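You operate a simulated robot arm through the tools that you are given. There is no shell and no other tool. Be economical: measure what you need, move in short steps, check, and stop when the job is done.

You are at the controls of a simulated two-armed robot. One attempt, no reset.

JOB
Pick up the seals carton with one hand, pass it to the other hand and put it on the top of the green bench. Set down upright: seals carton.

The check looks at the end state, three seconds after you hand in, the way a careful person would. Anything else that was tipped, shoved, dropped, spilled or broken makes it a failure. A push-on lid holds only when it is set on centred and level and pressed home; a screw cap is set on level and turned clockwise until tight.

ROBOT AND FRAMES
Two 6-joint arms with two-finger grippers on one trunk, on a base that drives. Base frame: it is fixed to the floor where the robot stands at the start and does not move with it; the origin is under the middle of the robot, x ahead of it, y to its left, z up; the surface under the hand at the start is at about z = 880. Lengths are in mm, angles in degrees, forces in N, time in s.
The left shoulder is at the start at [30, 178, 988], the right one opposite. With the tool pointing down near the work surface each hand reaches from about 240 to 840 mm from the robot's upright axis, wherever it stands, measured 20 degrees to its own side. Places, roughly: top of the green bench [1700, -4000, 800]. Payload 2.54 kg a hand.
The tool frame of a hand sits at the grasp point between the pads (the TCP): z along the fingers, y along the line on which they close. The tips reach 30 mm beyond it. The gripper opens to 116 mm. The gripper's body begins 95 mm behind the TCP.
Orientation is told as [roll, pitch, yaw] about the base's x, y, z axes, in that order, counted from this pose: with the fingers straight down and closing along the base's y, the tool's x points along the base's -x, its y along +y and its z along -z.

CONTROLS
- The arms move only by the tool play_rows. It takes "left_moves", "right_moves" or both (then of equal length, played together; a hand with none holds still); each is text: rows parted by semicolons, each of 7 numbers parted by spaces: the closure in counts, from 0 (fully open) to 255 (shut), then the shift along the base's x, y, z in m, then the turn, a rotation vector about the base's x, y, z in degrees. In form: jaw x y z ax ay az; .... A call has 1 to 12 rows; each row is the pose to reach, as a shift and turn from the pose commanded when the call began. Rows are played at 5 a second. More than 50 mm and 8.6 degrees between two rows, or a gripper value outside its range, and nothing of the call is played. Where a pose cannot be reached the arm comes as near as it can. A force on the tool above 40 N (or 10 N above the force at the start of the call, whichever is more), or a blocked arm, ends the call early, and 0.2 s more pass. The fingers move at their own pace (about 153 mm/s each) and stop on an object; they squeeze with about 38 N. The grip force told is the motor's: it shows also when the fingers shut on nothing. Time passes only in rows, and 0.2 s behind the last, so rows that repeat a pose let the fingers close. It gives the time, the measured TCP pose, the force on the tool (base axes), the opening and the grip force at its end, in the units of the frame above (readings bear some noise), with the torque about the TCP (base axes, N m) and any sound that the robot's microphone picked up.
- Cameras (640 x 400 px; columns grow to the right, rows downward): "scene" is now at [43, 4.8, 1707.2]; the picture's right is [0.08, -1.00, 0.00], its down [-0.79, -0.06, -0.61] and it looks along [0.61, 0.05, -0.79] (base axes); focal length 276 px, centre (320, 200). "left" rides on the left gripper at [69, 15, -122] in its tool frame; the picture's right is [-0.21, 0.98, 0.00], its down [-0.83, -0.18, -0.53] and it looks along [-0.52, -0.11, 0.85] (tool axes); focal length 251 px, centre (320, 200). "right" rides on the right gripper at [69, -15, -122] in its tool frame; the picture's right is [0.21, 0.98, 0.00], its down [-0.83, 0.18, -0.53] and it looks along [-0.52, 0.11, 0.85] (tool axes); focal length 251 px, centre (320, 200). There is no depth. A picture from a camera that has moved, and an enlarged one, comes with that camera's place and axes in the base frame and with its lens.
- grab_frame(camera): a new picture of that camera. It takes no simulated time.
- lift_body(by): slides the trunk up (or, below 0, down) by that many mm; the arms and the scene camera ride with it, the base frame stays. It gives what a move gives, with no picture.
- steer(legs): drives the robot by 1 to 6 legs, each [ahead, left, turn to the left] in mm, mm and degrees, along the robot's own axes; the way and the turn of a leg run together, so that a leg with both is an arc; at most 1500 mm and 180 degrees a leg. The arms and the cameras ride along, it lands a little off, and it stops where it bumps. It gives what a move gives.
- aim_head(pan, tilt): turns the head with the scene camera to pan (to the left, within 143 degrees either way) and tilt (down, from -29 to 69), counted from straight ahead of the robot. It gives what a move gives.
- enlarge(camera, box): a new picture of the part [left, top, right, bottom] of that camera's present view, enlarged. It takes no simulated time.
- hand_in(): hands the job in; it is judged then, once.

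Work in short steps. Places have to be worked out from the pictures, the camera data and where the tool is seen: move nearer, look again, correct. Check each grasp and each placing, and mend what went wrong. You have 120 turns and 92 pictures in all, those below and enlarged ones among them. Open the grippers and draw the arms clear of the work before you hand the job in, unless the task says otherwise; then end with one line.

The tools are called after "Call:" by a JSON object that holds its "api" and its "payload". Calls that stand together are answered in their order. play_rows: Moves the arms, as the interface text tells. Its arguments: {"type":"object","properties":{"left_moves":{"type":"string"},"right_moves":{"type":"string"}},"required":[]} The other tools are called the same way: lift_body (by) slides the trunk up or down; steer (legs) drives the base; aim_head (pan, tilt) turns the head that bears the scene camera; grab_frame (camera) takes a picture; enlarge (camera, box) takes an enlarged picture of a part of a camera's view; hand_in () hands the job in.

At the start:

```text
clock: 0.0
left_ee_pos: [528.7, 302.0, 1149.9]
left_orientation: [0.0, 0.1, 0.1]
left_wrist_force: [0.0, 0.8, -0.6]
left_wrist_torque: [-0.01, -0.03, -0.01]
left_gripper_width: 115.9
left_grip_force: 0.0
right_ee_pos: [485.2, -139.0, 1097.3]
right_orientation: [0.0, 0.1, -0.1]
right_wrist_force: [1.0, -0.1, -0.4]
right_wrist_torque: [-0.03, 0.01, 0.0]
right_gripper_width: 115.9
right_grip_force: 0.0
trunk travel left (down, up): [-200.0, 340.0]
robot x, y, heading: [0.6, -2.6, -0.2]
head pan, tilt: [4.5, 52.1]
```

scene: 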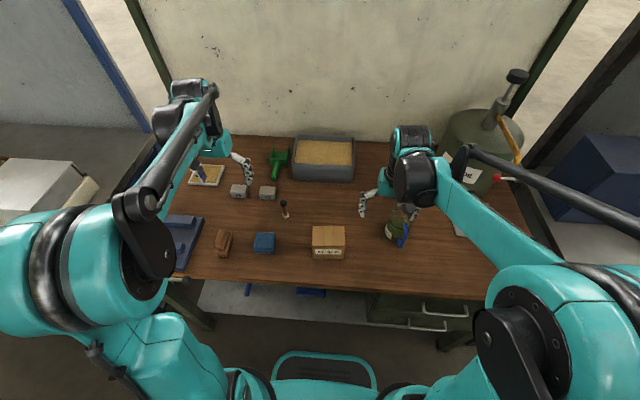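
right: 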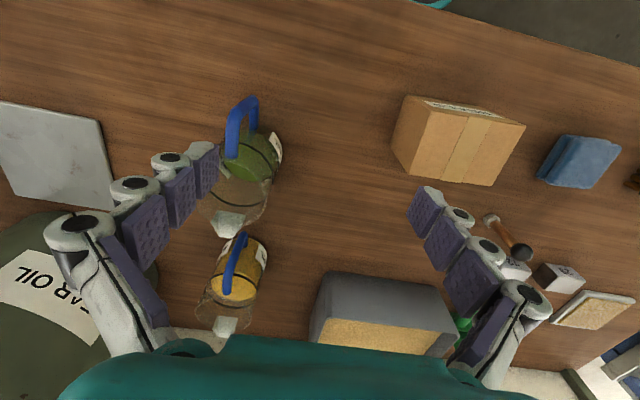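
left: 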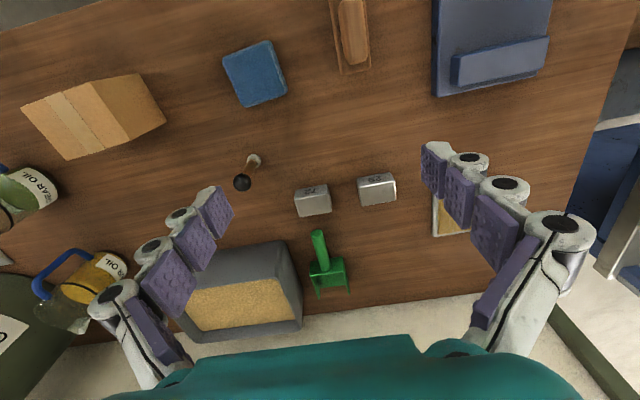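

I'll look closer at the cardboard box, which is probably the seals carton, to confirm its label and measure it.

Call:
{"api": "enlarge", "payload": {"camera": "scene", "box": [220, 170, 420, 295]}}

Call:
{"api": "enlarge", "payload": {"camera": "right", "box": [360, 70, 560, 195]}}

```text
3.20 times, centred on (320, 232) of scene
camera zoom: at [43.0, 4.8, 1707.2], right [0.08, -1.0, 0.0], down [-0.79, -0.06, -0.61], along [0.61, 0.05, -0.79], focal length 883 px, centre (320, 96)
```

zoom: 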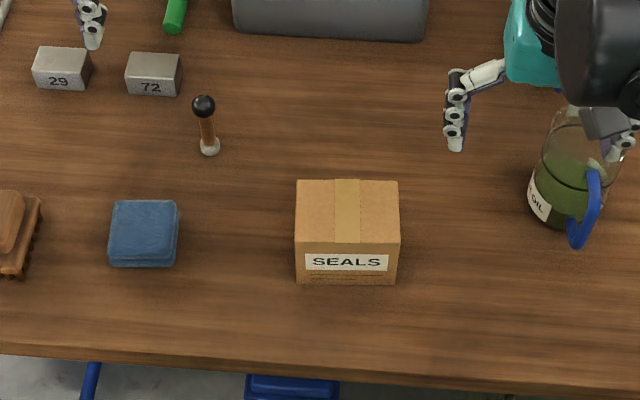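

```text
3.20 times, centred on (460, 132) of right
camera zoom: at [418.7, -154.4, 1220.4], right [-0.21, 0.98, 0.0], down [0.83, 0.18, 0.53], along [0.52, 0.11, -0.85], focal length 805 px, centre (-128, 416)
```

zoom: 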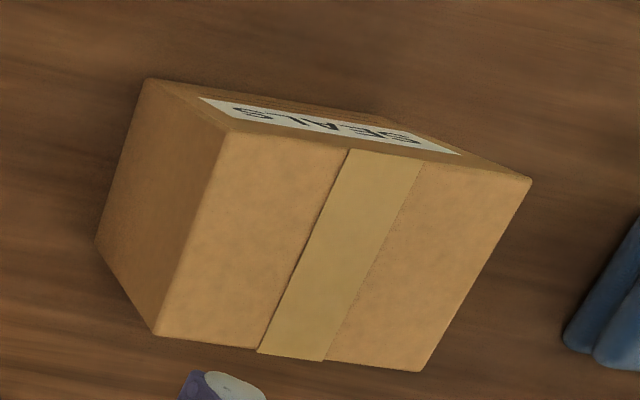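

The carton reads SEALS, centred about [476, 14], 70 (x) × 100 (y) × 88 (z), yaw about +4.6°. The left hand will take it tilted from its left end and the right hand will receive it from above, both closing along x. First I yaw both hands well above the table.

Call:
{"api": "play_rows", "payload": {"left_moves": "0 -0.005 -0.009 -0.003 0 0 -7.76; 0 -0.010 -0.018 -0.006 0 0 -15.53; 0 -0.015 -0.028 -0.008 0 0 -23.3; 0 -0.020 -0.037 -0.011 0 0 -31.05; 0 -0.025 -0.046 -0.014 0 0 -38.8; 0 -0.030 -0.055 -0.017 0 0 -46.6; 0 -0.035 -0.065 -0.019 0 0 -54.3; 0 -0.040 -0.074 -0.022 0 0 -62.1; 0 -0.045 -0.083 -0.025 0 0 -69.9; 0 -0.050 -0.092 -0.028 0 0 -77.6; 0 -0.055 -0.102 -0.030 0 0 -85.4", "right_moves": "0 0 -0.010 0.005 0 0 8.59; 0 0 -0.020 0.010 0 0 17.18; 0 0 -0.030 0.015 0 0 25.77; 0 0 -0.040 0.020 0 0 34.36; 0 0 -0.050 0.025 0 0 42.95; 0 0 -0.060 0.030 0 0 51.54; 0 0 -0.070 0.035 0 0 60.13; 0 0 -0.080 0.040 0 0 68.72; 0 0 -0.090 0.045 0 0 77.31; 0 0 -0.100 0.050 0 0 85.9; 0 0 -0.110 0.055 0 0 94.49"}}

```text
clock: 2.4
left_ee_pos: [473.0, 198.6, 1119.8]
left_orientation: [-0.1, 0.0, -85.4]
left_wrist_force: [0.4, 0.5, 1.3]
left_wrist_torque: [-0.01, 0.03, 0.0]
left_gripper_width: 116.1
left_grip_force: 0.0
right_ee_pos: [485.5, -250.6, 1152.9]
right_orientation: [0.0, 0.0, 94.5]
right_wrist_force: [-0.2, 0.5, -0.4]
right_wrist_torque: [0.0, -0.01, 0.01]
right_gripper_width: 116.0
right_grip_force: 0.1
trunk travel left (down, up): [-200.0, 340.0]
robot x, y, heading: [0.2, 0.5, 0.0]
head pan, tilt: [4.5, 52.1]
```

Both yawed as intended. Now I tilt the left hand 40° (fingers towards -y) to a pre-grasp about 130 mm back from the carton's left end.

Call:
{"api": "play_rows", "payload": {"left_moves": "0 0 -0.010 -0.010 -7.98 -0.64 0; 0 0 -0.022 -0.025 -15.95 -1.28 0; 0 0 -0.036 -0.042 -23.92 -1.92 0; 0 0.001 -0.052 -0.065 -31.9 -2.56 0; 0 0.001 -0.071 -0.087 -39.87 -3.2 0; 0 0.001 -0.071 -0.087 -39.87 -3.2 0"}}

Call:
{"api": "grab_frame", "payload": {"camera": "left"}}

Call:
{"api": "grab_frame", "payload": {"camera": "scene"}}

```text
clock: 3.8
left_ee_pos: [474.1, 128.2, 1032.3]
left_orientation: [0.1, -40.2, -85.4]
left_wrist_force: [-0.8, 0.4, -0.4]
left_wrist_torque: [-0.02, -0.02, -0.02]
left_gripper_width: 116.0
left_grip_force: 0.1
right_ee_pos: [486.5, -250.2, 1152.9]
right_orientation: [-0.1, 0.0, 94.5]
right_wrist_force: [-0.5, -0.5, 0.5]
right_wrist_torque: [-0.01, -0.02, -0.02]
right_gripper_width: 116.2
right_grip_force: 0.0
trunk travel left (down, up): [-200.0, 340.0]
robot x, y, heading: [3.9, 3.8, 0.0]
head pan, tilt: [4.5, 52.1]
```

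```text
86 pictures are left
camera left: at [478.4, 260.2, 1081.8], right [0.99, -0.09, 0.14], down [-0.16, -0.3, 0.94], along [-0.04, -0.95, -0.31], focal length 251 px, centre (320, 200)
```

left: 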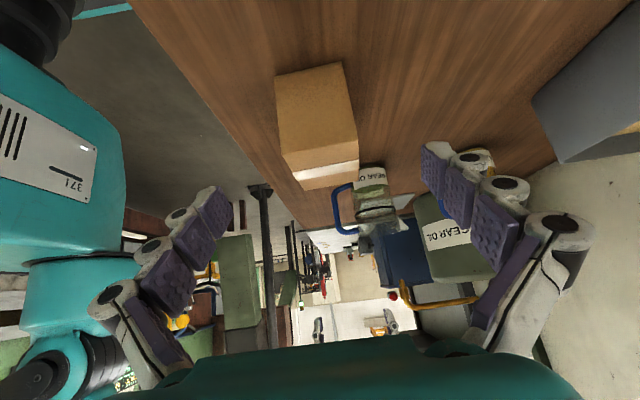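

```text
85 pictures are left
camera scene: at [42.2, 4.4, 1707.3], right [0.08, -1.0, 0.0], down [-0.79, -0.06, -0.61], along [0.61, 0.05, -0.79], focal length 276 px, centre (320, 200)
```

scene: 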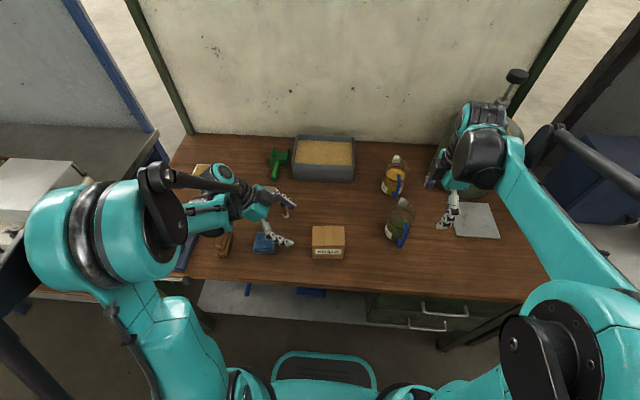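

The carton looks roughly centred in the jaws. I enlarge the left view to refine its left face and top edge before going in.

Call:
{"api": "enlarge", "payload": {"camera": "left", "box": [220, 40, 420, 200]}}

Call:
{"api": "enlarge", "payload": {"camera": "scene", "box": [230, 190, 390, 290]}}

```text
2.50 times, centred on (320, 120) of left
camera zoom: at [478.4, 260.2, 1081.8], right [0.99, -0.09, 0.14], down [-0.16, -0.3, 0.94], along [-0.04, -0.95, -0.31], focal length 629 px, centre (320, 400)
```

zoom: 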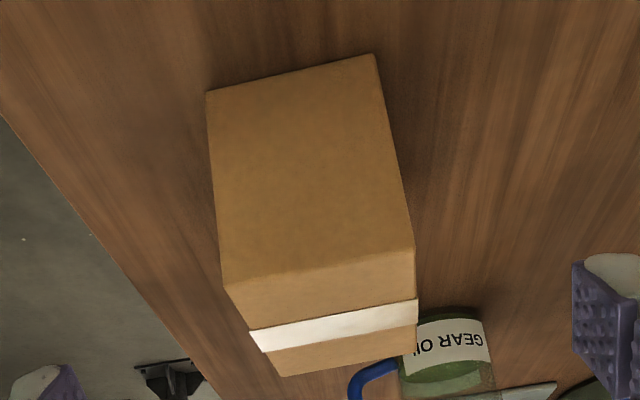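

```text
4.00 times, centred on (310, 240) of scene
camera zoom: at [42.2, 4.4, 1707.3], right [0.08, -1.0, 0.0], down [-0.79, -0.06, -0.61], along [0.61, 0.05, -0.79], focal length 1104 px, centre (360, 40)
```

zoom: 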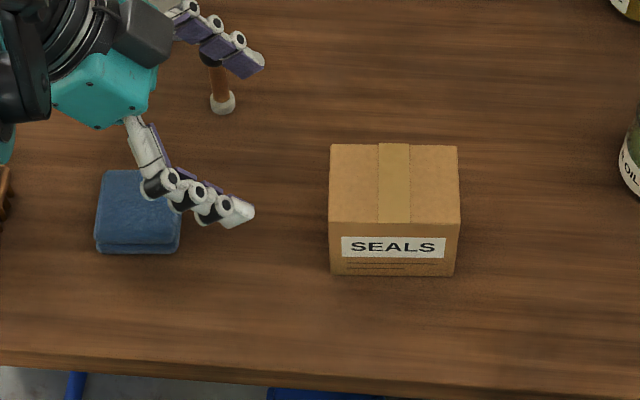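

Left face is at y≈62, top z≈967, x 443–511, which agrees with the scene view. I slide in along the tool axis to TCP [476, 42, 930] with the jaws open.

Call:
{"api": "play_rows", "payload": {"left_moves": "0 0.001 -0.021 -0.025 0 0 0; 0 0.002 -0.043 -0.051 0 0 0; 0 0.002 -0.064 -0.076 0 0 0; 0 0.002 -0.086 -0.102 0 0 0; 0 0.002 -0.086 -0.102 0 0 0"}}

Call:
{"api": "grab_frame", "payload": {"camera": "left"}}

Call:
{"api": "enlarge", "payload": {"camera": "scene", "box": [230, 190, 390, 290]}}

```text
clock: 5.0
left_ee_pos: [475.5, 41.4, 930.2]
left_orientation: [-0.1, -39.9, -85.4]
left_wrist_force: [0.9, 0.0, -0.1]
left_wrist_torque: [0.04, -0.01, 0.0]
left_gripper_width: 116.2
left_grip_force: 0.0
right_ee_pos: [485.3, -249.9, 1152.6]
right_orientation: [0.0, -0.1, 94.5]
right_wrist_force: [0.0, 0.0, 0.5]
right_wrist_torque: [-0.01, 0.01, 0.0]
right_gripper_width: 115.8
right_grip_force: 0.0
trunk travel left (down, up): [-200.0, 340.0]
robot x, y, heading: [-1.3, 1.5, 0.1]
head pan, tilt: [4.5, 52.1]
```

```text
82 pictures are left
camera left: at [480.6, 174.0, 979.6], right [0.99, -0.09, 0.14], down [-0.16, -0.3, 0.94], along [-0.04, -0.95, -0.31], focal length 251 px, centre (320, 200)
```

left: 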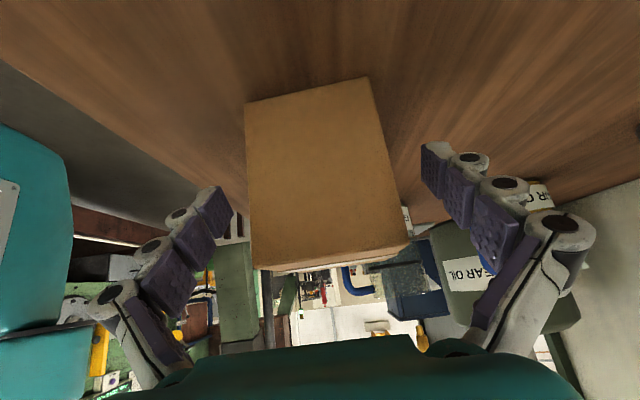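

```text
4.00 times, centred on (310, 240) of scene
camera zoom: at [42.4, 5.1, 1707.2], right [0.08, -1.0, 0.0], down [-0.79, -0.06, -0.61], along [0.61, 0.05, -0.79], focal length 1104 px, centre (360, 40)
```

zoom: 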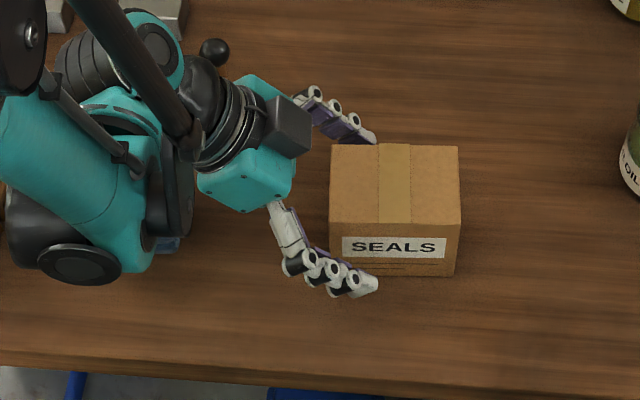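

The fingers straddle the carton's left end and clear it on both sides. Closing the left jaw.

Call:
{"api": "play_rows", "payload": {"left_moves": "120 0 0 0 0 0 0; 255 0 0 0 0 0 0; 255 0 0 0 0 0 0; 255 0 0 0 0 0 0; 255 0 0 0 0 0 0"}}

Call:
{"api": "enlarge", "payload": {"camera": "scene", "box": [230, 190, 390, 290]}}

```text
clock: 6.2
left_ee_pos: [476.9, 41.9, 931.0]
left_orientation: [-0.1, -40.0, -85.4]
left_wrist_force: [3.5, 1.5, 5.6]
left_wrist_torque: [-0.05, -0.46, 0.1]
left_gripper_width: 69.5
left_grip_force: 38.0
right_ee_pos: [485.8, -250.5, 1153.0]
right_orientation: [0.0, 0.0, 94.4]
right_wrist_force: [-0.4, 0.4, 0.5]
right_wrist_torque: [0.02, 0.03, -0.01]
right_gripper_width: 116.1
right_grip_force: 0.0
trunk travel left (down, up): [-200.0, 340.0]
robot x, y, heading: [1.7, -2.1, 0.3]
head pan, tilt: [4.5, 52.1]
```

```text
4.00 times, centred on (310, 240) of scene
camera zoom: at [42.9, 4.8, 1707.2], right [0.08, -1.0, 0.0], down [-0.79, -0.06, -0.61], along [0.61, 0.05, -0.79], focal length 1104 px, centre (360, 40)
```

zoom: 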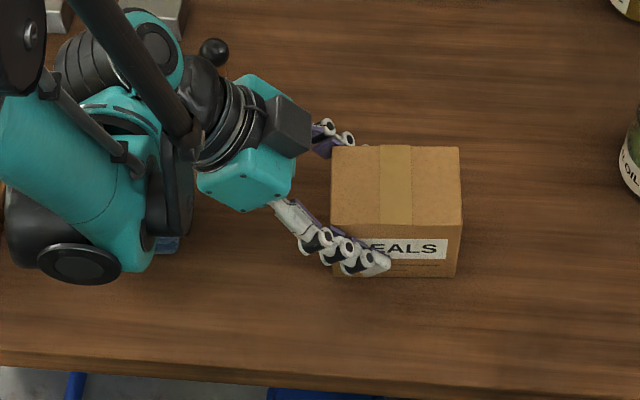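

Gripped at 69.5 mm, 38 N. Lift gently 150 mm straight up.

Call:
{"api": "play_rows", "payload": {"left_moves": "255 0 0 0.01 0 0 0; 255 0 0 0.03 0 0 0; 255 0 0 0.055 0 0 0; 255 0 0 0.08 0 0 0; 255 0 0 0.105 0 0 0; 255 0 0 0.13 0 0 0; 255 0 0 0.15 0 0 0; 255 0 0 0.15 0 0 0"}}

Call:
{"api": "grab_frame", "payload": {"camera": "scene"}}

Call:
{"api": "grab_frame", "payload": {"camera": "right"}}

```text
clock: 8.0
left_ee_pos: [477.3, 43.2, 1081.8]
left_orientation: [-0.1, -39.9, -85.4]
left_wrist_force: [0.1, -0.3, -2.4]
left_wrist_torque: [0.09, -0.03, 0.02]
left_gripper_width: 69.2
left_grip_force: 37.7
right_ee_pos: [486.1, -250.3, 1151.7]
right_orientation: [0.0, 0.0, 94.5]
right_wrist_force: [0.8, -0.1, -0.4]
right_wrist_torque: [-0.02, -0.01, -0.01]
right_gripper_width: 116.0
right_grip_force: 0.1
trunk travel left (down, up): [-200.0, 340.0]
robot x, y, heading: [-2.3, 1.2, -0.5]
head pan, tilt: [4.5, 52.1]
```

```text
79 pictures are left
camera scene: at [43.6, 4.8, 1707.2], right [0.08, -1.0, 0.0], down [-0.79, -0.06, -0.61], along [0.61, 0.05, -0.79], focal length 276 px, centre (320, 200)
```

scene: 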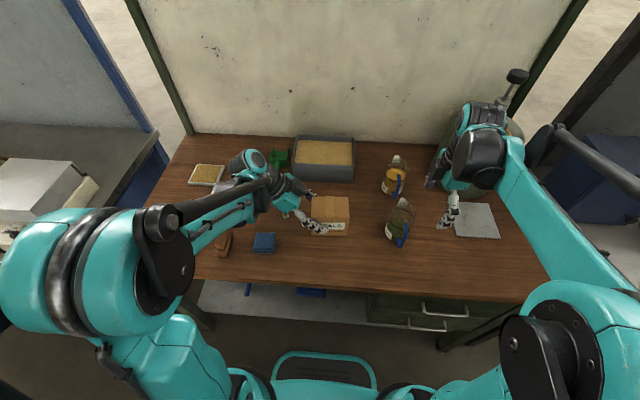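

```text
78 pictures are left
camera right: at [508.7, -317.5, 1275.2], right [-0.96, -0.29, 0.0], down [-0.25, 0.81, 0.53], along [-0.16, 0.51, -0.85], focal length 251 px, centre (320, 200)
```

right: 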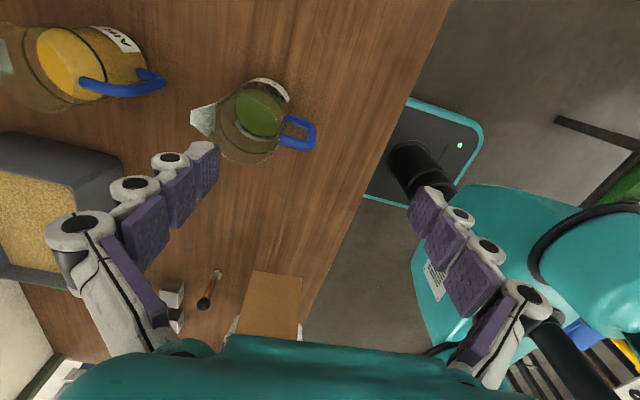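

Carton is held steady (about 0.25 kg), level, centre near [477, 15, 1075]. I bring the right hand above its right end, tilted 20° away from the left hand.

Call:
{"api": "play_rows", "payload": {"right_moves": "0 -0.001 0.02 0.025 4 0.3 0; 0 -0.003 0.06 0.05 8 0.64 0; 0 -0.004 0.10 0.06 12 0.96 0; 0 -0.006 0.145 0.06 16 1.28 0; 0 -0.007 0.19 0.058 19.9 1.6 0; 0 -0.007 0.19 0.058 19.9 1.6 0"}}

Call:
{"api": "grab_frame", "payload": {"camera": "right"}}

Call:
{"api": "enlarge", "payload": {"camera": "scene", "box": [240, 140, 440, 265]}}

```text
clock: 9.4
left_ee_pos: [477.1, 41.5, 1081.7]
left_orientation: [0.0, -40.0, -85.3]
left_wrist_force: [0.1, 0.1, -4.2]
left_wrist_torque: [0.09, 0.04, 0.0]
left_gripper_width: 69.4
left_grip_force: 38.0
right_ee_pos: [478.5, -59.3, 1210.0]
right_orientation: [0.2, -20.0, 94.5]
right_wrist_force: [-0.4, -0.3, -0.3]
right_wrist_torque: [0.02, 0.01, -0.01]
right_gripper_width: 115.9
right_grip_force: 0.1
trunk travel left (down, up): [-200.0, 340.0]
robot x, y, heading: [1.4, 0.3, -0.1]
head pan, tilt: [4.5, 52.1]
```

```text
77 pictures are left
camera right: at [504.0, -164.6, 1302.7], right [-0.96, -0.28, -0.07], down [-0.23, 0.58, 0.78], along [-0.18, 0.77, -0.62], focal length 251 px, centre (320, 200)
```

right: 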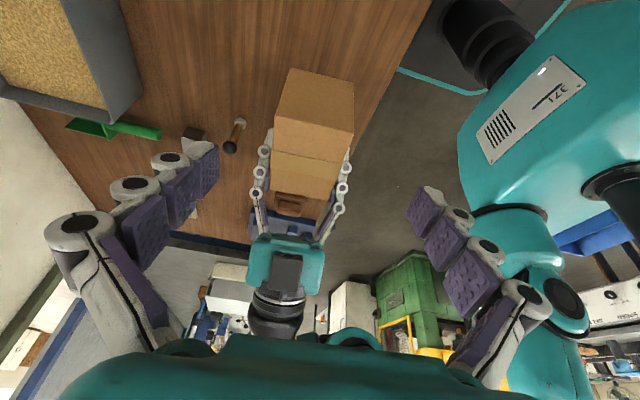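

```text
3.20 times, centred on (340, 202) of scene
camera zoom: at [43.0, 4.1, 1707.2], right [0.08, -1.0, 0.0], down [-0.79, -0.06, -0.61], along [0.61, 0.05, -0.79], focal length 883 px, centre (256, 192)
```

zoom: 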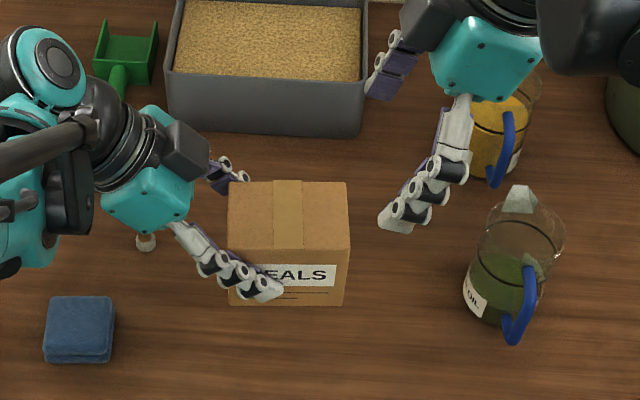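

The jaws are laterally lined up with the carton. I enlarge the right view to check the carton's near face before descending.

Call:
{"api": "enlarge", "payload": {"camera": "right", "box": [220, 50, 420, 250]}}

```text
2.00 times, centred on (320, 150) of right
camera zoom: at [504.0, -164.6, 1302.7], right [-0.96, -0.28, -0.07], down [-0.23, 0.58, 0.78], along [-0.18, 0.77, -0.62], focal length 503 px, centre (320, 300)
```

zoom: 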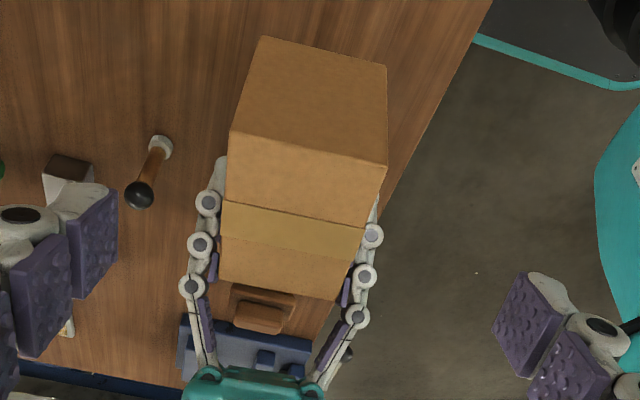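

Right face is at y≈-34, x≈483, top z≈1118, all as expected. Descend along the tool axis to TCP [481, -20, 1100], jaws open.

Call:
{"api": "play_rows", "payload": {"right_moves": "0 0.001 0.010 -0.028 0 0 0; 0 0.002 0.020 -0.055 0 0 0; 0 0.003 0.030 -0.083 0 0 0; 0 0.003 0.039 -0.110 0 0 0; 0 0.003 0.039 -0.110 0 0 0"}}

Call:
{"api": "enlarge", "payload": {"camera": "scene", "box": [240, 140, 440, 265]}}

Call:
{"api": "grab_frame", "payload": {"camera": "right"}}

```text
clock: 10.6
left_ee_pos: [476.6, 42.8, 1081.9]
left_orientation: [0.0, -39.9, -85.5]
left_wrist_force: [-0.1, 0.4, -2.9]
left_wrist_torque: [0.1, -0.03, 0.01]
left_gripper_width: 69.0
left_grip_force: 37.7
right_ee_pos: [481.7, -19.2, 1099.6]
right_orientation: [-0.1, -19.9, 94.5]
right_wrist_force: [-0.6, -0.8, 0.0]
right_wrist_torque: [0.02, 0.02, 0.01]
right_gripper_width: 116.1
right_grip_force: 0.0
trunk travel left (down, up): [-200.0, 340.0]
robot x, y, heading: [0.5, 1.1, -0.1]
head pan, tilt: [4.5, 52.1]
```

```text
3.20 times, centred on (340, 202) of scene
camera zoom: at [42.8, 4.6, 1707.2], right [0.08, -1.0, 0.0], down [-0.79, -0.06, -0.61], along [0.61, 0.05, -0.79], focal length 883 px, centre (256, 192)
```

zoom: 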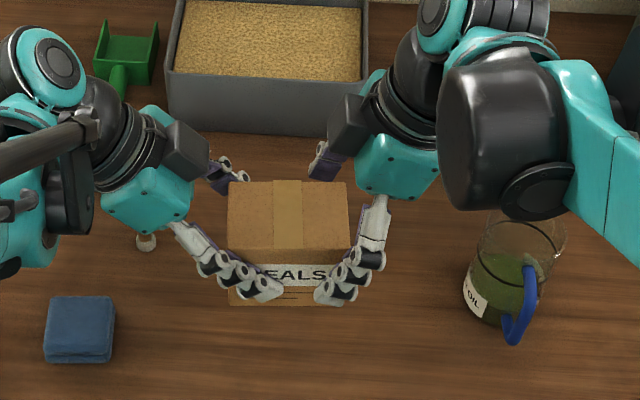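

```text
73 pictures are left
camera right: at [507.2, -124.7, 1192.0], right [-0.96, -0.28, -0.07], down [-0.23, 0.58, 0.78], along [-0.18, 0.77, -0.62], focal length 251 px, centre (320, 200)
```

right: 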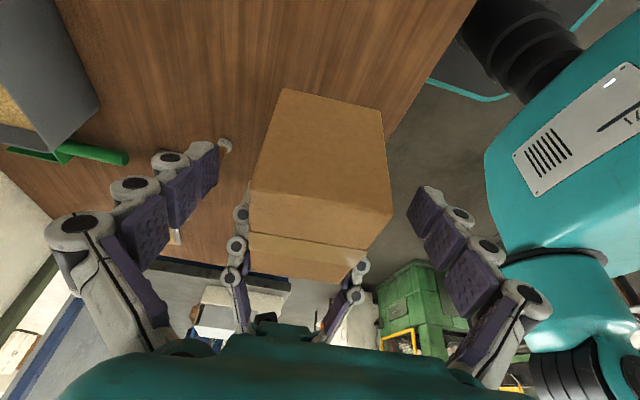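

The two hands' fingertips are about 30 mm apart and the right jaw straddles the carton. Closing the right jaw while the left keeps holding.

Call:
{"api": "play_rows", "payload": {"left_moves": "255 0 0 0 0 0 0; 255 0 0 0 0 0 0; 255 0 0 0 0 0 0; 255 0 0 0 0 0 0; 255 0 0 0 0 0 0; 255 0 0 0 0 0 0", "right_moves": "80 0 0 0 0 0 0; 160 0 0 0 0 0 0; 255 0 0 0 0 0 0; 255 0 0 0 0 0 0; 255 0 0 0 0 0 0; 255 0 0 0 0 0 0"}}

Call:
{"api": "enlarge", "payload": {"camera": "scene", "box": [240, 140, 440, 265]}}

```text
clock: 12.0
left_ee_pos: [477.0, 43.4, 1080.9]
left_orientation: [0.0, -40.0, -85.4]
left_wrist_force: [3.2, 1.9, -12.0]
left_wrist_torque: [0.38, -0.12, 0.07]
left_gripper_width: 69.2
left_grip_force: 37.6
right_ee_pos: [481.9, -19.7, 1100.1]
right_orientation: [0.2, -20.0, 94.4]
right_wrist_force: [-2.8, -0.7, 9.5]
right_wrist_torque: [0.18, 0.23, 0.07]
right_gripper_width: 69.2
right_grip_force: 38.3
trunk travel left (down, up): [-200.0, 340.0]
robot x, y, heading: [1.5, -0.9, 0.2]
head pan, tilt: [4.5, 52.1]
```

```text
3.20 times, centred on (340, 202) of scene
camera zoom: at [43.2, 4.8, 1707.2], right [0.08, -1.0, 0.0], down [-0.79, -0.06, -0.61], along [0.61, 0.05, -0.79], focal length 883 px, centre (256, 192)
```

zoom: 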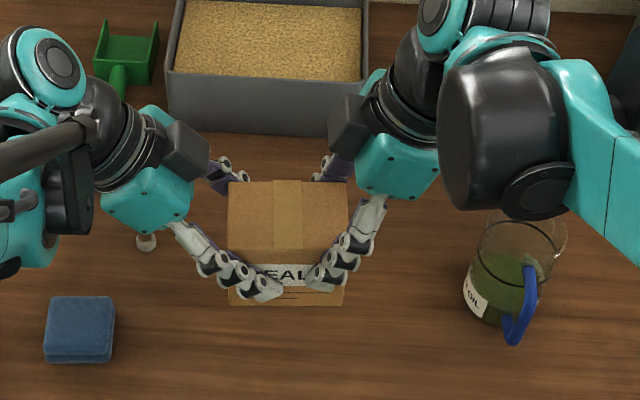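

Both hands grip at 69.2 mm. I open the left hand and then back it off along its own axis.

Call:
{"api": "play_rows", "payload": {"left_moves": "160 0 0 0 0 0 0; 80 0 0 0 0 0 0; 0 0 0 0 0 0 0; 0 0 0 0 0 0 0; 0 0 0 0 0 0 0; 0 0 0.02 0.024 0 0 0; 0 0 0.045 0.054 0 0 0; 0 0 0.07 0.083 0 0 0; 0 0 0.10 0.115 0 0 0; 0 0 0.13 0.14 0 0 0"}}

Call:
{"api": "grab_frame", "payload": {"camera": "scene"}}

Call:
{"api": "grab_frame", "payload": {"camera": "right"}}

```text
clock: 14.2
left_ee_pos: [478.0, 173.3, 1223.0]
left_orientation: [0.0, -40.0, -85.5]
left_wrist_force: [0.2, -0.1, 0.7]
left_wrist_torque: [-0.02, 0.02, 0.0]
left_gripper_width: 116.3
left_grip_force: 0.0
right_ee_pos: [480.9, -19.1, 1100.2]
right_orientation: [0.1, -19.9, 94.5]
right_wrist_force: [-0.2, 0.7, 0.2]
right_wrist_torque: [-0.17, -0.02, 0.02]
right_gripper_width: 69.2
right_grip_force: 37.5
trunk travel left (down, up): [-200.0, 340.0]
robot x, y, heading: [-0.2, 2.3, -0.1]
head pan, tilt: [4.5, 52.1]
```

```text
71 pictures are left
camera scene: at [43.1, 5.6, 1707.2], right [0.08, -1.0, 0.0], down [-0.79, -0.06, -0.61], along [0.61, 0.05, -0.79], focal length 276 px, centre (320, 200)
```

scene: 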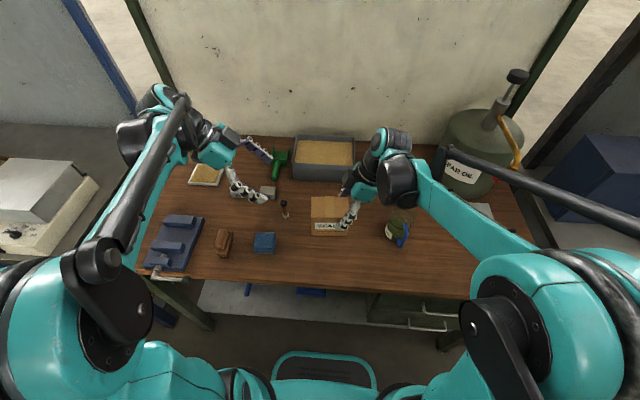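

```text
70 pictures are left
camera right: at [507.5, -124.2, 1192.2], right [-0.96, -0.28, -0.07], down [-0.23, 0.58, 0.78], along [-0.18, 0.77, -0.62], focal length 251 px, centre (320, 200)
```

right: 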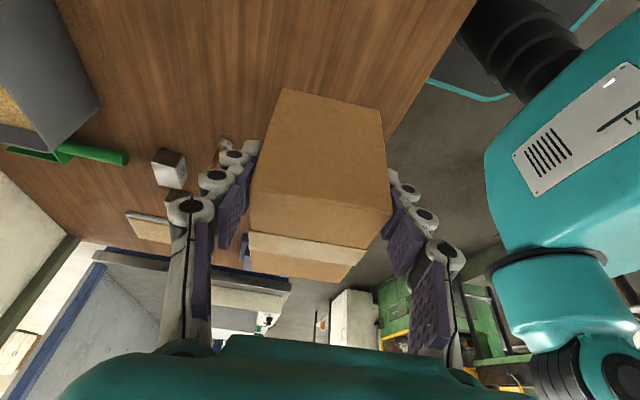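

The right hand holds the carton level; the handover is done. Now I look toward the green bench and around for the driving path.

Call:
{"api": "aim_head", "payload": {"pan": -65, "tilt": 20}}

Call:
{"api": "grab_frame", "payload": {"camera": "scene"}}

Call:
{"api": "aim_head", "payload": {"pan": -130, "tilt": 25}}

Call:
{"api": "grab_frame", "payload": {"camera": "scene"}}

```text
clock: 15.6
left_ee_pos: [477.0, 172.3, 1221.3]
left_orientation: [0.0, -40.0, -85.4]
left_wrist_force: [-0.1, 0.4, 0.1]
left_wrist_torque: [0.0, 0.02, 0.03]
left_gripper_width: 116.0
left_grip_force: 0.0
right_ee_pos: [483.1, -19.0, 1100.2]
right_orientation: [0.0, -20.0, 94.5]
right_wrist_force: [0.4, 1.2, 1.2]
right_wrist_torque: [-0.15, -0.01, 0.01]
right_gripper_width: 69.3
right_grip_force: 38.6
trunk travel left (down, up): [-200.0, 340.0]
robot x, y, heading: [0.7, 4.8, -0.1]
head pan, tilt: [-65.0, 20.0]
```

```text
69 pictures are left
camera scene: at [7.9, -85.5, 1755.5], right [-0.91, -0.42, 0.0], down [-0.15, 0.31, -0.94], along [0.4, -0.85, -0.34], focal length 276 px, centre (320, 200)
```

scene: 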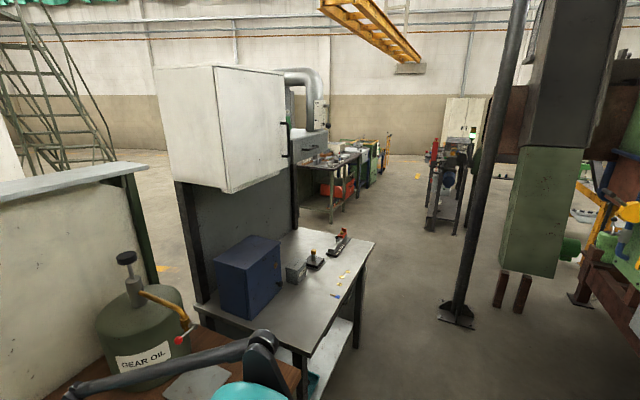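

```text
clock: 17.0
left_ee_pos: [477.8, 171.8, 1221.4]
left_orientation: [-0.1, -40.1, -85.5]
left_wrist_force: [-0.3, 0.4, 0.5]
left_wrist_torque: [-0.01, 0.01, -0.02]
left_gripper_width: 115.9
left_grip_force: 0.1
right_ee_pos: [482.4, -19.4, 1099.9]
right_orientation: [0.1, -20.0, 94.4]
right_wrist_force: [0.0, 0.6, -0.2]
right_wrist_torque: [-0.1, -0.02, -0.02]
right_gripper_width: 69.2
right_grip_force: 38.0
trunk travel left (down, up): [-200.0, 340.0]
robot x, y, heading: [-4.3, -5.1, 0.0]
head pan, tilt: [-130.0, 25.0]
```

```text
68 pictures are left
camera scene: at [-90.7, -71.8, 1747.5], right [-0.77, 0.64, 0.0], down [0.27, 0.32, -0.91], along [-0.58, -0.69, -0.42], focal length 276 px, centre (320, 200)
```

scene: 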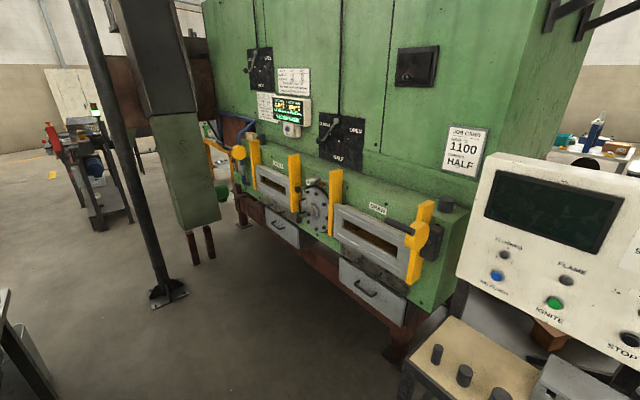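

Path plan: the steel bench front is at x≈370 (y -740…-1640), a pillar near [-250, -2300], furnaces behind. I zoom on the green bench from here and check the floor on the right side.

Call:
{"api": "aim_head", "payload": {"pan": -65, "tilt": 15}}

Call:
{"api": "enlarge", "payload": {"camera": "scene", "box": [270, 80, 510, 230]}}

Call:
{"api": "aim_head", "payload": {"pan": -100, "tilt": 50}}

Call:
{"api": "grab_frame", "payload": {"camera": "scene"}}

```text
clock: 18.3
left_ee_pos: [477.8, 172.3, 1220.7]
left_orientation: [0.0, -40.0, -85.4]
left_wrist_force: [-0.1, 0.0, 0.2]
left_wrist_torque: [-0.03, -0.03, 0.02]
left_gripper_width: 116.0
left_grip_force: 0.1
right_ee_pos: [483.2, -18.9, 1100.2]
right_orientation: [0.2, -19.9, 94.5]
right_wrist_force: [-0.2, 0.5, 0.2]
right_wrist_torque: [-0.11, -0.01, 0.0]
right_gripper_width: 69.1
right_grip_force: 38.2
trunk travel left (down, up): [-200.0, 340.0]
robot x, y, heading: [-0.7, -0.1, 0.0]
head pan, tilt: [-65.0, 15.0]
```

```text
2.67 times, centred on (390, 155) of scene
camera zoom: at [7.9, -85.8, 1763.7], right [-0.91, -0.42, 0.0], down [-0.11, 0.23, -0.97], along [0.41, -0.88, -0.26], focal length 736 px, centre (133, 320)
```

zoom: 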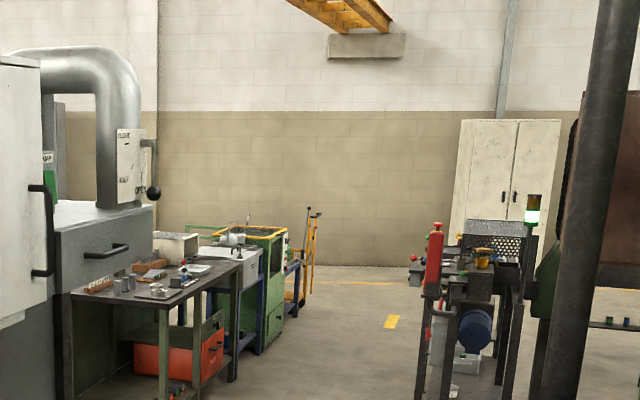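

```text
clock: 19.3
left_ee_pos: [478.0, 174.1, 1221.6]
left_orientation: [-0.1, -39.9, -85.4]
left_wrist_force: [-0.2, 0.3, 0.1]
left_wrist_torque: [-0.01, 0.0, 0.03]
left_gripper_width: 115.9
left_grip_force: 0.1
right_ee_pos: [482.1, -19.9, 1100.7]
right_orientation: [0.1, -20.0, 94.5]
right_wrist_force: [0.1, 0.4, -1.2]
right_wrist_torque: [-0.11, 0.02, -0.03]
right_gripper_width: 69.3
right_grip_force: 38.2
trunk travel left (down, up): [-200.0, 340.0]
robot x, y, heading: [3.3, 0.5, -0.0]
head pan, tilt: [-100.0, 50.0]
```

```text
66 pictures are left
camera scene: at [-44.9, -77.1, 1710.0], right [-0.98, 0.17, 0.0], down [0.13, 0.75, -0.64], along [-0.11, -0.63, -0.77], focal length 276 px, centre (320, 200)
```

scene: 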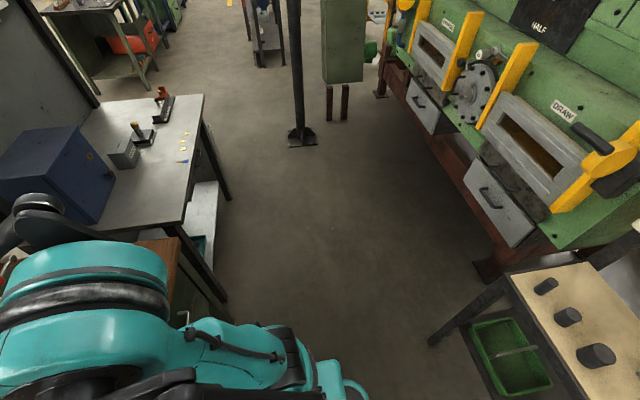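

The bench front edge seems to be at x≈1500, reachable by facing +x there. I must pass between the steel bench corner ([345,-1600]) and the pillar ([-210,-2250]), best with heading about -43°. First: back off 350 and strafe right 1350.

Call:
{"api": "steer", "payload": {"legs": [[-350, 0, 0], [0, -1350, 0]]}}

Call:
{"api": "aim_head", "payload": {"pan": -50, "tilt": 45}}

Call:
{"api": "grab_frame", "payload": {"camera": "scene"}}

```text
clock: 27.9
left_ee_pos: [133.0, -1169.5, 1221.4]
left_orientation: [0.0, -40.0, -84.7]
left_wrist_force: [-0.5, -0.4, 0.5]
left_wrist_torque: [0.0, -0.05, 0.02]
left_gripper_width: 116.2
left_grip_force: 0.1
right_ee_pos: [139.5, -1360.5, 1099.6]
right_orientation: [0.1, -20.0, 95.0]
right_wrist_force: [0.4, 0.5, -0.7]
right_wrist_torque: [-0.07, -0.03, -0.01]
right_gripper_width: 69.3
right_grip_force: 37.9
trunk travel left (down, up): [-200.0, 340.0]
robot x, y, heading: [-341.7, -1345.8, 0.6]
head pan, tilt: [-100.0, 50.0]
```

```text
clock: 29.1
left_ee_pos: [133.5, -1168.9, 1221.9]
left_orientation: [0.0, -40.0, -84.8]
left_wrist_force: [-0.8, 0.5, -0.1]
left_wrist_torque: [-0.06, -0.04, -0.01]
left_gripper_width: 115.8
left_grip_force: 0.1
right_ee_pos: [140.0, -1361.6, 1100.4]
right_orientation: [0.1, -20.0, 95.1]
right_wrist_force: [-0.1, 0.0, -0.2]
right_wrist_torque: [-0.09, -0.06, 0.01]
right_gripper_width: 69.1
right_grip_force: 37.8
trunk travel left (down, up): [-200.0, 340.0]
robot x, y, heading: [-341.4, -1346.4, 0.4]
head pan, tilt: [-50.0, 45.0]
```

```text
65 pictures are left
camera scene: at [-320.7, -1410.3, 1716.9], right [-0.76, -0.65, 0.0], down [-0.46, 0.54, -0.71], along [0.46, -0.54, -0.71], focal length 276 px, centre (320, 200)
```

scene: 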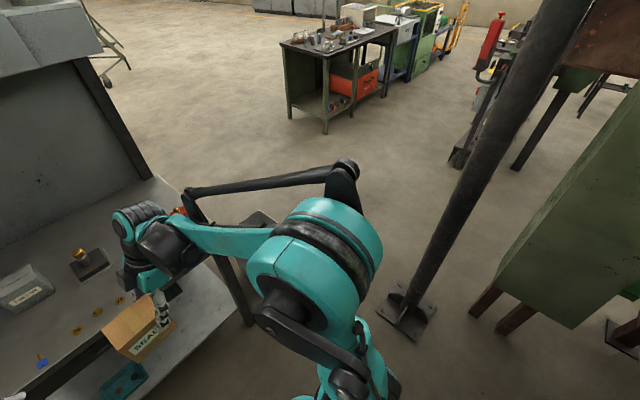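

Layout confirmed. The line at heading -46° clears the pillar by about 500 mm and the bench leg by about 380 mm. I turn and drive half of it.

Call:
{"api": "steer", "payload": {"legs": [[0, 0, -46], [0, -30, 0], [700, 0, 0]]}}

Call:
{"api": "aim_head", "payload": {"pan": 0, "tilt": 35}}

Call:
{"api": "grab_frame", "payload": {"camera": "scene"}}

```text
clock: 35.5
left_ee_pos: [581.8, -2091.4, 1221.6]
left_orientation: [-0.1, -40.0, -131.1]
left_wrist_force: [0.2, -0.3, -0.5]
left_wrist_torque: [0.01, 0.01, -0.03]
left_gripper_width: 115.9
left_grip_force: 0.1
right_ee_pos: [446.1, -2229.9, 1099.4]
right_orientation: [0.1, -20.0, 48.8]
right_wrist_force: [0.3, -0.9, 0.1]
right_wrist_torque: [-0.05, 0.1, 0.0]
right_gripper_width: 69.1
right_grip_force: 37.8
trunk travel left (down, up): [-200.0, 340.0]
robot x, y, heading: [124.0, -1870.1, -45.5]
head pan, tilt: [-50.0, 45.0]
```

```text
clock: 36.7
left_ee_pos: [580.1, -2091.9, 1222.9]
left_orientation: [0.1, -40.1, -131.2]
left_wrist_force: [-0.2, -0.3, -0.2]
left_wrist_torque: [-0.04, -0.01, 0.02]
left_gripper_width: 115.9
left_grip_force: 0.0
right_ee_pos: [447.0, -2228.0, 1100.6]
right_orientation: [0.1, -19.9, 48.8]
right_wrist_force: [0.5, 0.0, 0.7]
right_wrist_torque: [-0.09, 0.05, -0.01]
right_gripper_width: 69.1
right_grip_force: 38.5
trunk travel left (down, up): [-200.0, 340.0]
robot x, y, heading: [129.8, -1871.0, -45.8]
head pan, tilt: [0.0, 35.0]
```

```text
64 pictures are left
camera scene: at [162.9, -1912.3, 1731.7], right [-0.72, -0.7, 0.0], down [-0.4, 0.41, -0.82], along [0.57, -0.59, -0.57], focal length 276 px, centre (320, 200)
```

scene: 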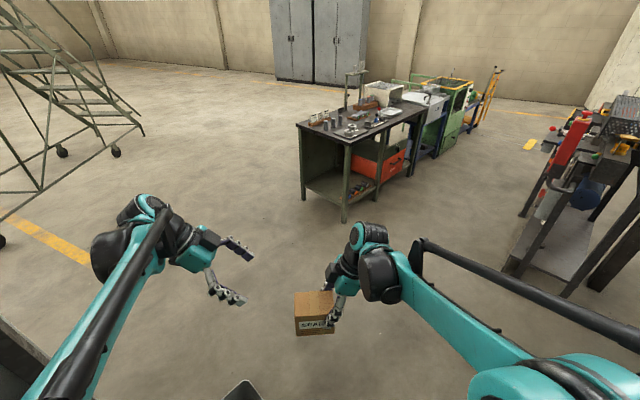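

In the gap safely. I zoom on the bench top to find a free spot.

Call:
{"api": "enlarge", "payload": {"camera": "scene", "box": [280, 50, 480, 230]}}

```text
2.22 times, centred on (380, 140) of scene
camera zoom: at [162.9, -1912.3, 1731.7], right [-0.72, -0.7, 0.0], down [-0.4, 0.41, -0.82], along [0.57, -0.59, -0.57], focal length 613 px, centre (187, 333)
```

zoom: 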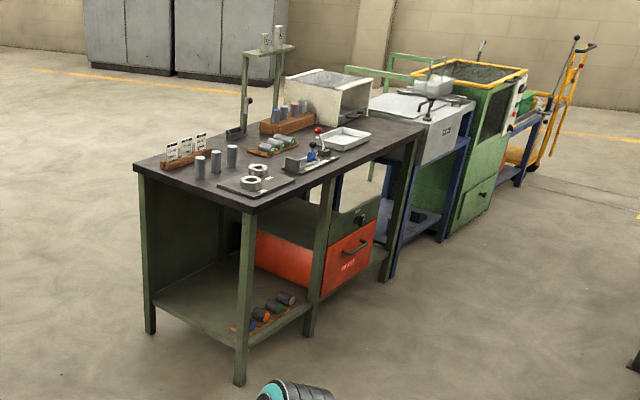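

Continue along the same heading 1150 mm into open floor, then look again from nearer.

Call:
{"api": "steer", "payload": {"legs": [[1150, 0, 0]]}}

Call:
{"api": "grab_frame", "payload": {"camera": "scene"}}

```text
clock: 37.6
left_ee_pos: [586.3, -2097.3, 1221.5]
left_orientation: [0.0, -40.0, -131.2]
left_wrist_force: [0.1, 0.0, -0.5]
left_wrist_torque: [-0.05, 0.01, -0.01]
left_gripper_width: 116.1
left_grip_force: 0.1
right_ee_pos: [451.4, -2234.3, 1100.0]
right_orientation: [0.2, -19.8, 48.7]
right_wrist_force: [-0.4, -1.6, 0.2]
right_wrist_torque: [-0.06, 0.06, 0.02]
right_gripper_width: 69.2
right_grip_force: 38.2
trunk travel left (down, up): [-200.0, 340.0]
robot x, y, heading: [128.2, -1876.9, -45.8]
head pan, tilt: [0.0, 35.0]
stopped in leg 1: the robot was blocked; the commanded pose is now the measured one
```

```text
62 pictures are left
camera scene: at [169.4, -1918.8, 1731.6], right [-0.72, -0.7, 0.0], down [-0.4, 0.41, -0.82], along [0.57, -0.59, -0.57], focal length 276 px, centre (320, 200)
```

scene: 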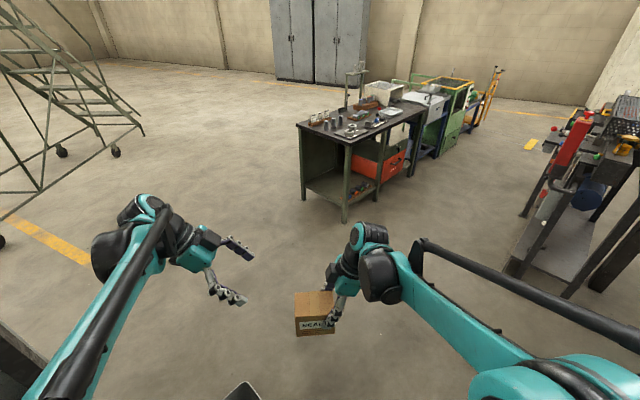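

Blocked after a few mm. I look to both sides to see what is touching.

Call:
{"api": "aim_head", "payload": {"pan": 75, "tilt": 60}}

Call:
{"api": "grab_frame", "payload": {"camera": "scene"}}

Call:
{"api": "aim_head", "payload": {"pan": -75, "tilt": 55}}

Call:
{"api": "grab_frame", "payload": {"camera": "scene"}}

```text
clock: 39.1
left_ee_pos: [585.7, -2096.1, 1222.0]
left_orientation: [-0.1, -40.0, -131.2]
left_wrist_force: [0.9, -0.4, 0.0]
left_wrist_torque: [-0.03, 0.03, -0.04]
left_gripper_width: 116.1
left_grip_force: 0.1
right_ee_pos: [451.0, -2232.5, 1100.1]
right_orientation: [0.1, -19.9, 48.7]
right_wrist_force: [0.2, 0.1, 0.5]
right_wrist_torque: [-0.09, 0.07, -0.01]
right_gripper_width: 69.0
right_grip_force: 38.3
trunk travel left (down, up): [-200.0, 340.0]
robot x, y, heading: [129.6, -1876.2, -45.9]
head pan, tilt: [75.0, 60.0]
```

```text
61 pictures are left
camera scene: at [164.9, -1821.9, 1697.4], right [0.49, -0.87, 0.0], down [-0.76, -0.42, -0.5], along [0.44, 0.24, -0.87], focal length 276 px, centre (320, 200)
```

scene: 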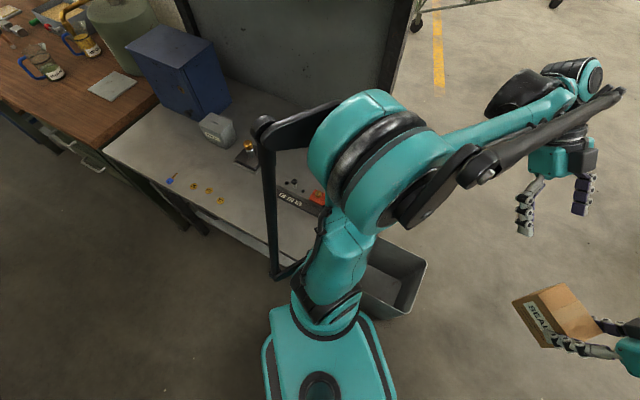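

```text
clock: 41.4
left_ee_pos: [584.6, -2095.3, 1220.8]
left_orientation: [0.0, -40.1, -131.2]
left_wrist_force: [-0.4, 0.4, -0.5]
left_wrist_torque: [-0.02, 0.0, 0.0]
left_gripper_width: 115.8
left_grip_force: 0.1
right_ee_pos: [451.1, -2232.4, 1099.6]
right_orientation: [0.1, -19.9, 48.7]
right_wrist_force: [-0.7, -0.3, -0.8]
right_wrist_torque: [-0.03, 0.08, -0.02]
right_gripper_width: 69.5
right_grip_force: 37.7
trunk travel left (down, up): [-200.0, 340.0]
robot x, y, heading: [129.5, -1874.9, -46.0]
head pan, tilt: [-75.0, 55.0]
```

```text
60 pictures are left
camera scene: at [69.9, -1916.4, 1703.5], right [-0.86, 0.51, 0.0], down [0.42, 0.7, -0.57], along [-0.29, -0.49, -0.82], focal length 276 px, centre (320, 200)
```

scene: 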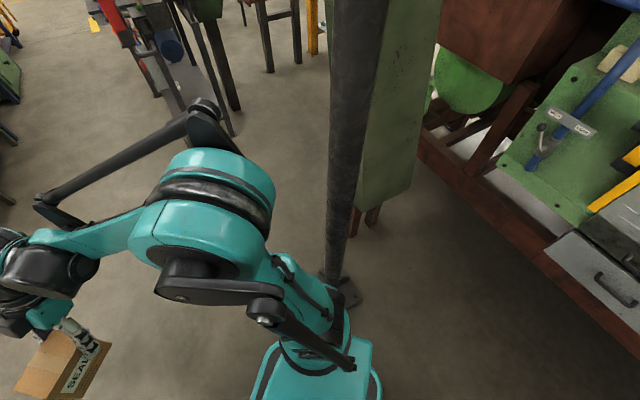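

A grey bin on the floor at the end of the steel bench lies ahead-left of the base. I look at it enlarged.

Call:
{"api": "aim_head", "payload": {"pan": 40, "tilt": 69}}

Call:
{"api": "grab_frame", "payload": {"camera": "scene"}}

```text
clock: 43.4
left_ee_pos: [587.1, -2095.2, 1222.7]
left_orientation: [0.0, -39.9, -131.2]
left_wrist_force: [-0.2, 0.0, 0.0]
left_wrist_torque: [0.0, 0.02, 0.01]
left_gripper_width: 116.1
left_grip_force: 0.0
right_ee_pos: [450.6, -2233.6, 1100.2]
right_orientation: [0.0, -20.0, 48.7]
right_wrist_force: [0.1, -0.1, -0.7]
right_wrist_torque: [-0.08, 0.04, 0.05]
right_gripper_width: 69.5
right_grip_force: 37.9
trunk travel left (down, up): [-200.0, 340.0]
robot x, y, heading: [131.5, -1875.5, -45.8]
head pan, tilt: [40.0, 68.8]
```

```text
59 pictures are left
camera scene: at [162.3, -1860.1, 1688.0], right [-0.1, -0.99, 0.0], down [-0.93, 0.09, -0.36], along [0.36, -0.04, -0.93], focal length 276 px, centre (320, 200)
```

scene: 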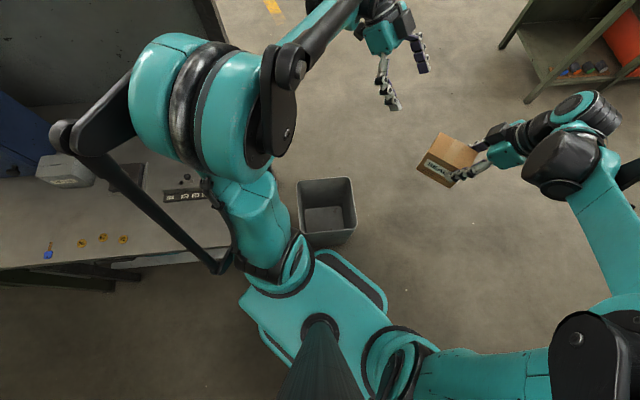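

The bin spans x≈490–757, y≈-1805…-2075 and the base's front-left corner is up against it. I back off, turn to face -y at about [100, -1760], and then go straight between bin and pillar.

Call:
{"api": "steer", "payload": {"legs": [[-103, 0, 0], [0, 58, 0], [0, 0, -44.2]]}}

Call:
{"api": "grab_frame", "payload": {"camera": "scene"}}

Call:
{"api": "aim_head", "payload": {"pan": -30, "tilt": 60}}

Call:
{"api": "grab_frame", "payload": {"camera": "scene"}}

```text
clock: 47.1
left_ee_pos: [272.6, -2236.8, 1221.7]
left_orientation: [-0.1, -40.0, -175.3]
left_wrist_force: [0.7, -0.7, -0.3]
left_wrist_torque: [-0.01, -0.01, 0.03]
left_gripper_width: 116.0
left_grip_force: 0.1
right_ee_pos: [80.8, -2241.3, 1101.1]
right_orientation: [0.0, -19.9, 4.6]
right_wrist_force: [-0.8, 0.4, -0.6]
right_wrist_torque: [0.0, 0.07, -0.05]
right_gripper_width: 69.3
right_grip_force: 38.3
trunk travel left (down, up): [-200.0, 340.0]
robot x, y, heading: [99.3, -1758.0, -89.9]
head pan, tilt: [40.0, 68.8]
```

```text
58 pictures are left
camera scene: at [133.7, -1774.9, 1688.0], right [-0.76, -0.64, 0.0], down [-0.6, 0.71, -0.36], along [0.23, -0.28, -0.93], focal length 276 px, centre (320, 200)
```

scene: 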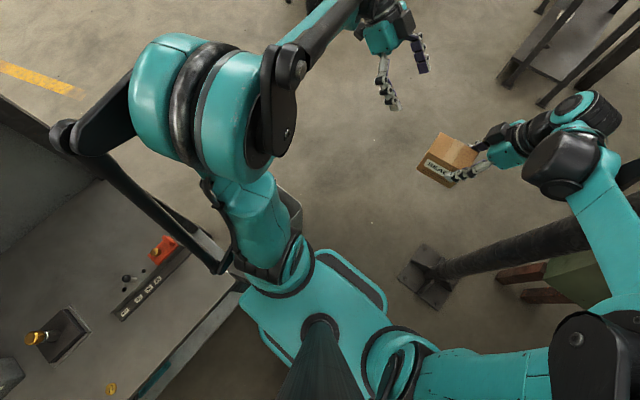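

```text
clock: 48.5
left_ee_pos: [272.7, -2237.8, 1221.3]
left_orientation: [-0.1, -39.9, -175.3]
left_wrist_force: [-0.5, -0.6, 0.1]
left_wrist_torque: [0.02, -0.05, 0.0]
left_gripper_width: 115.9
left_grip_force: 0.1
right_ee_pos: [80.9, -2241.9, 1098.8]
right_orientation: [0.1, -19.9, 4.6]
right_wrist_force: [0.5, 0.0, -0.1]
right_wrist_torque: [0.0, 0.11, 0.0]
right_gripper_width: 69.4
right_grip_force: 38.3
trunk travel left (down, up): [-200.0, 340.0]
robot x, y, heading: [99.2, -1755.5, -90.1]
head pan, tilt: [-30.0, 60.0]
```

```text
57 pictures are left
camera scene: at [64.8, -1789.9, 1697.4], right [-0.87, 0.5, 0.0], down [0.43, 0.75, -0.5], along [-0.25, -0.43, -0.87], focal length 276 px, centre (320, 200)
```

scene: 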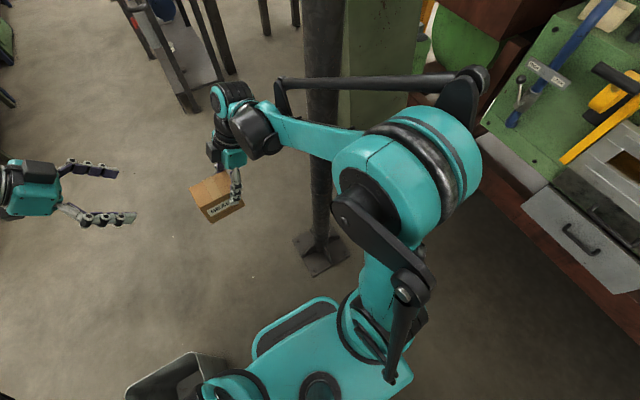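

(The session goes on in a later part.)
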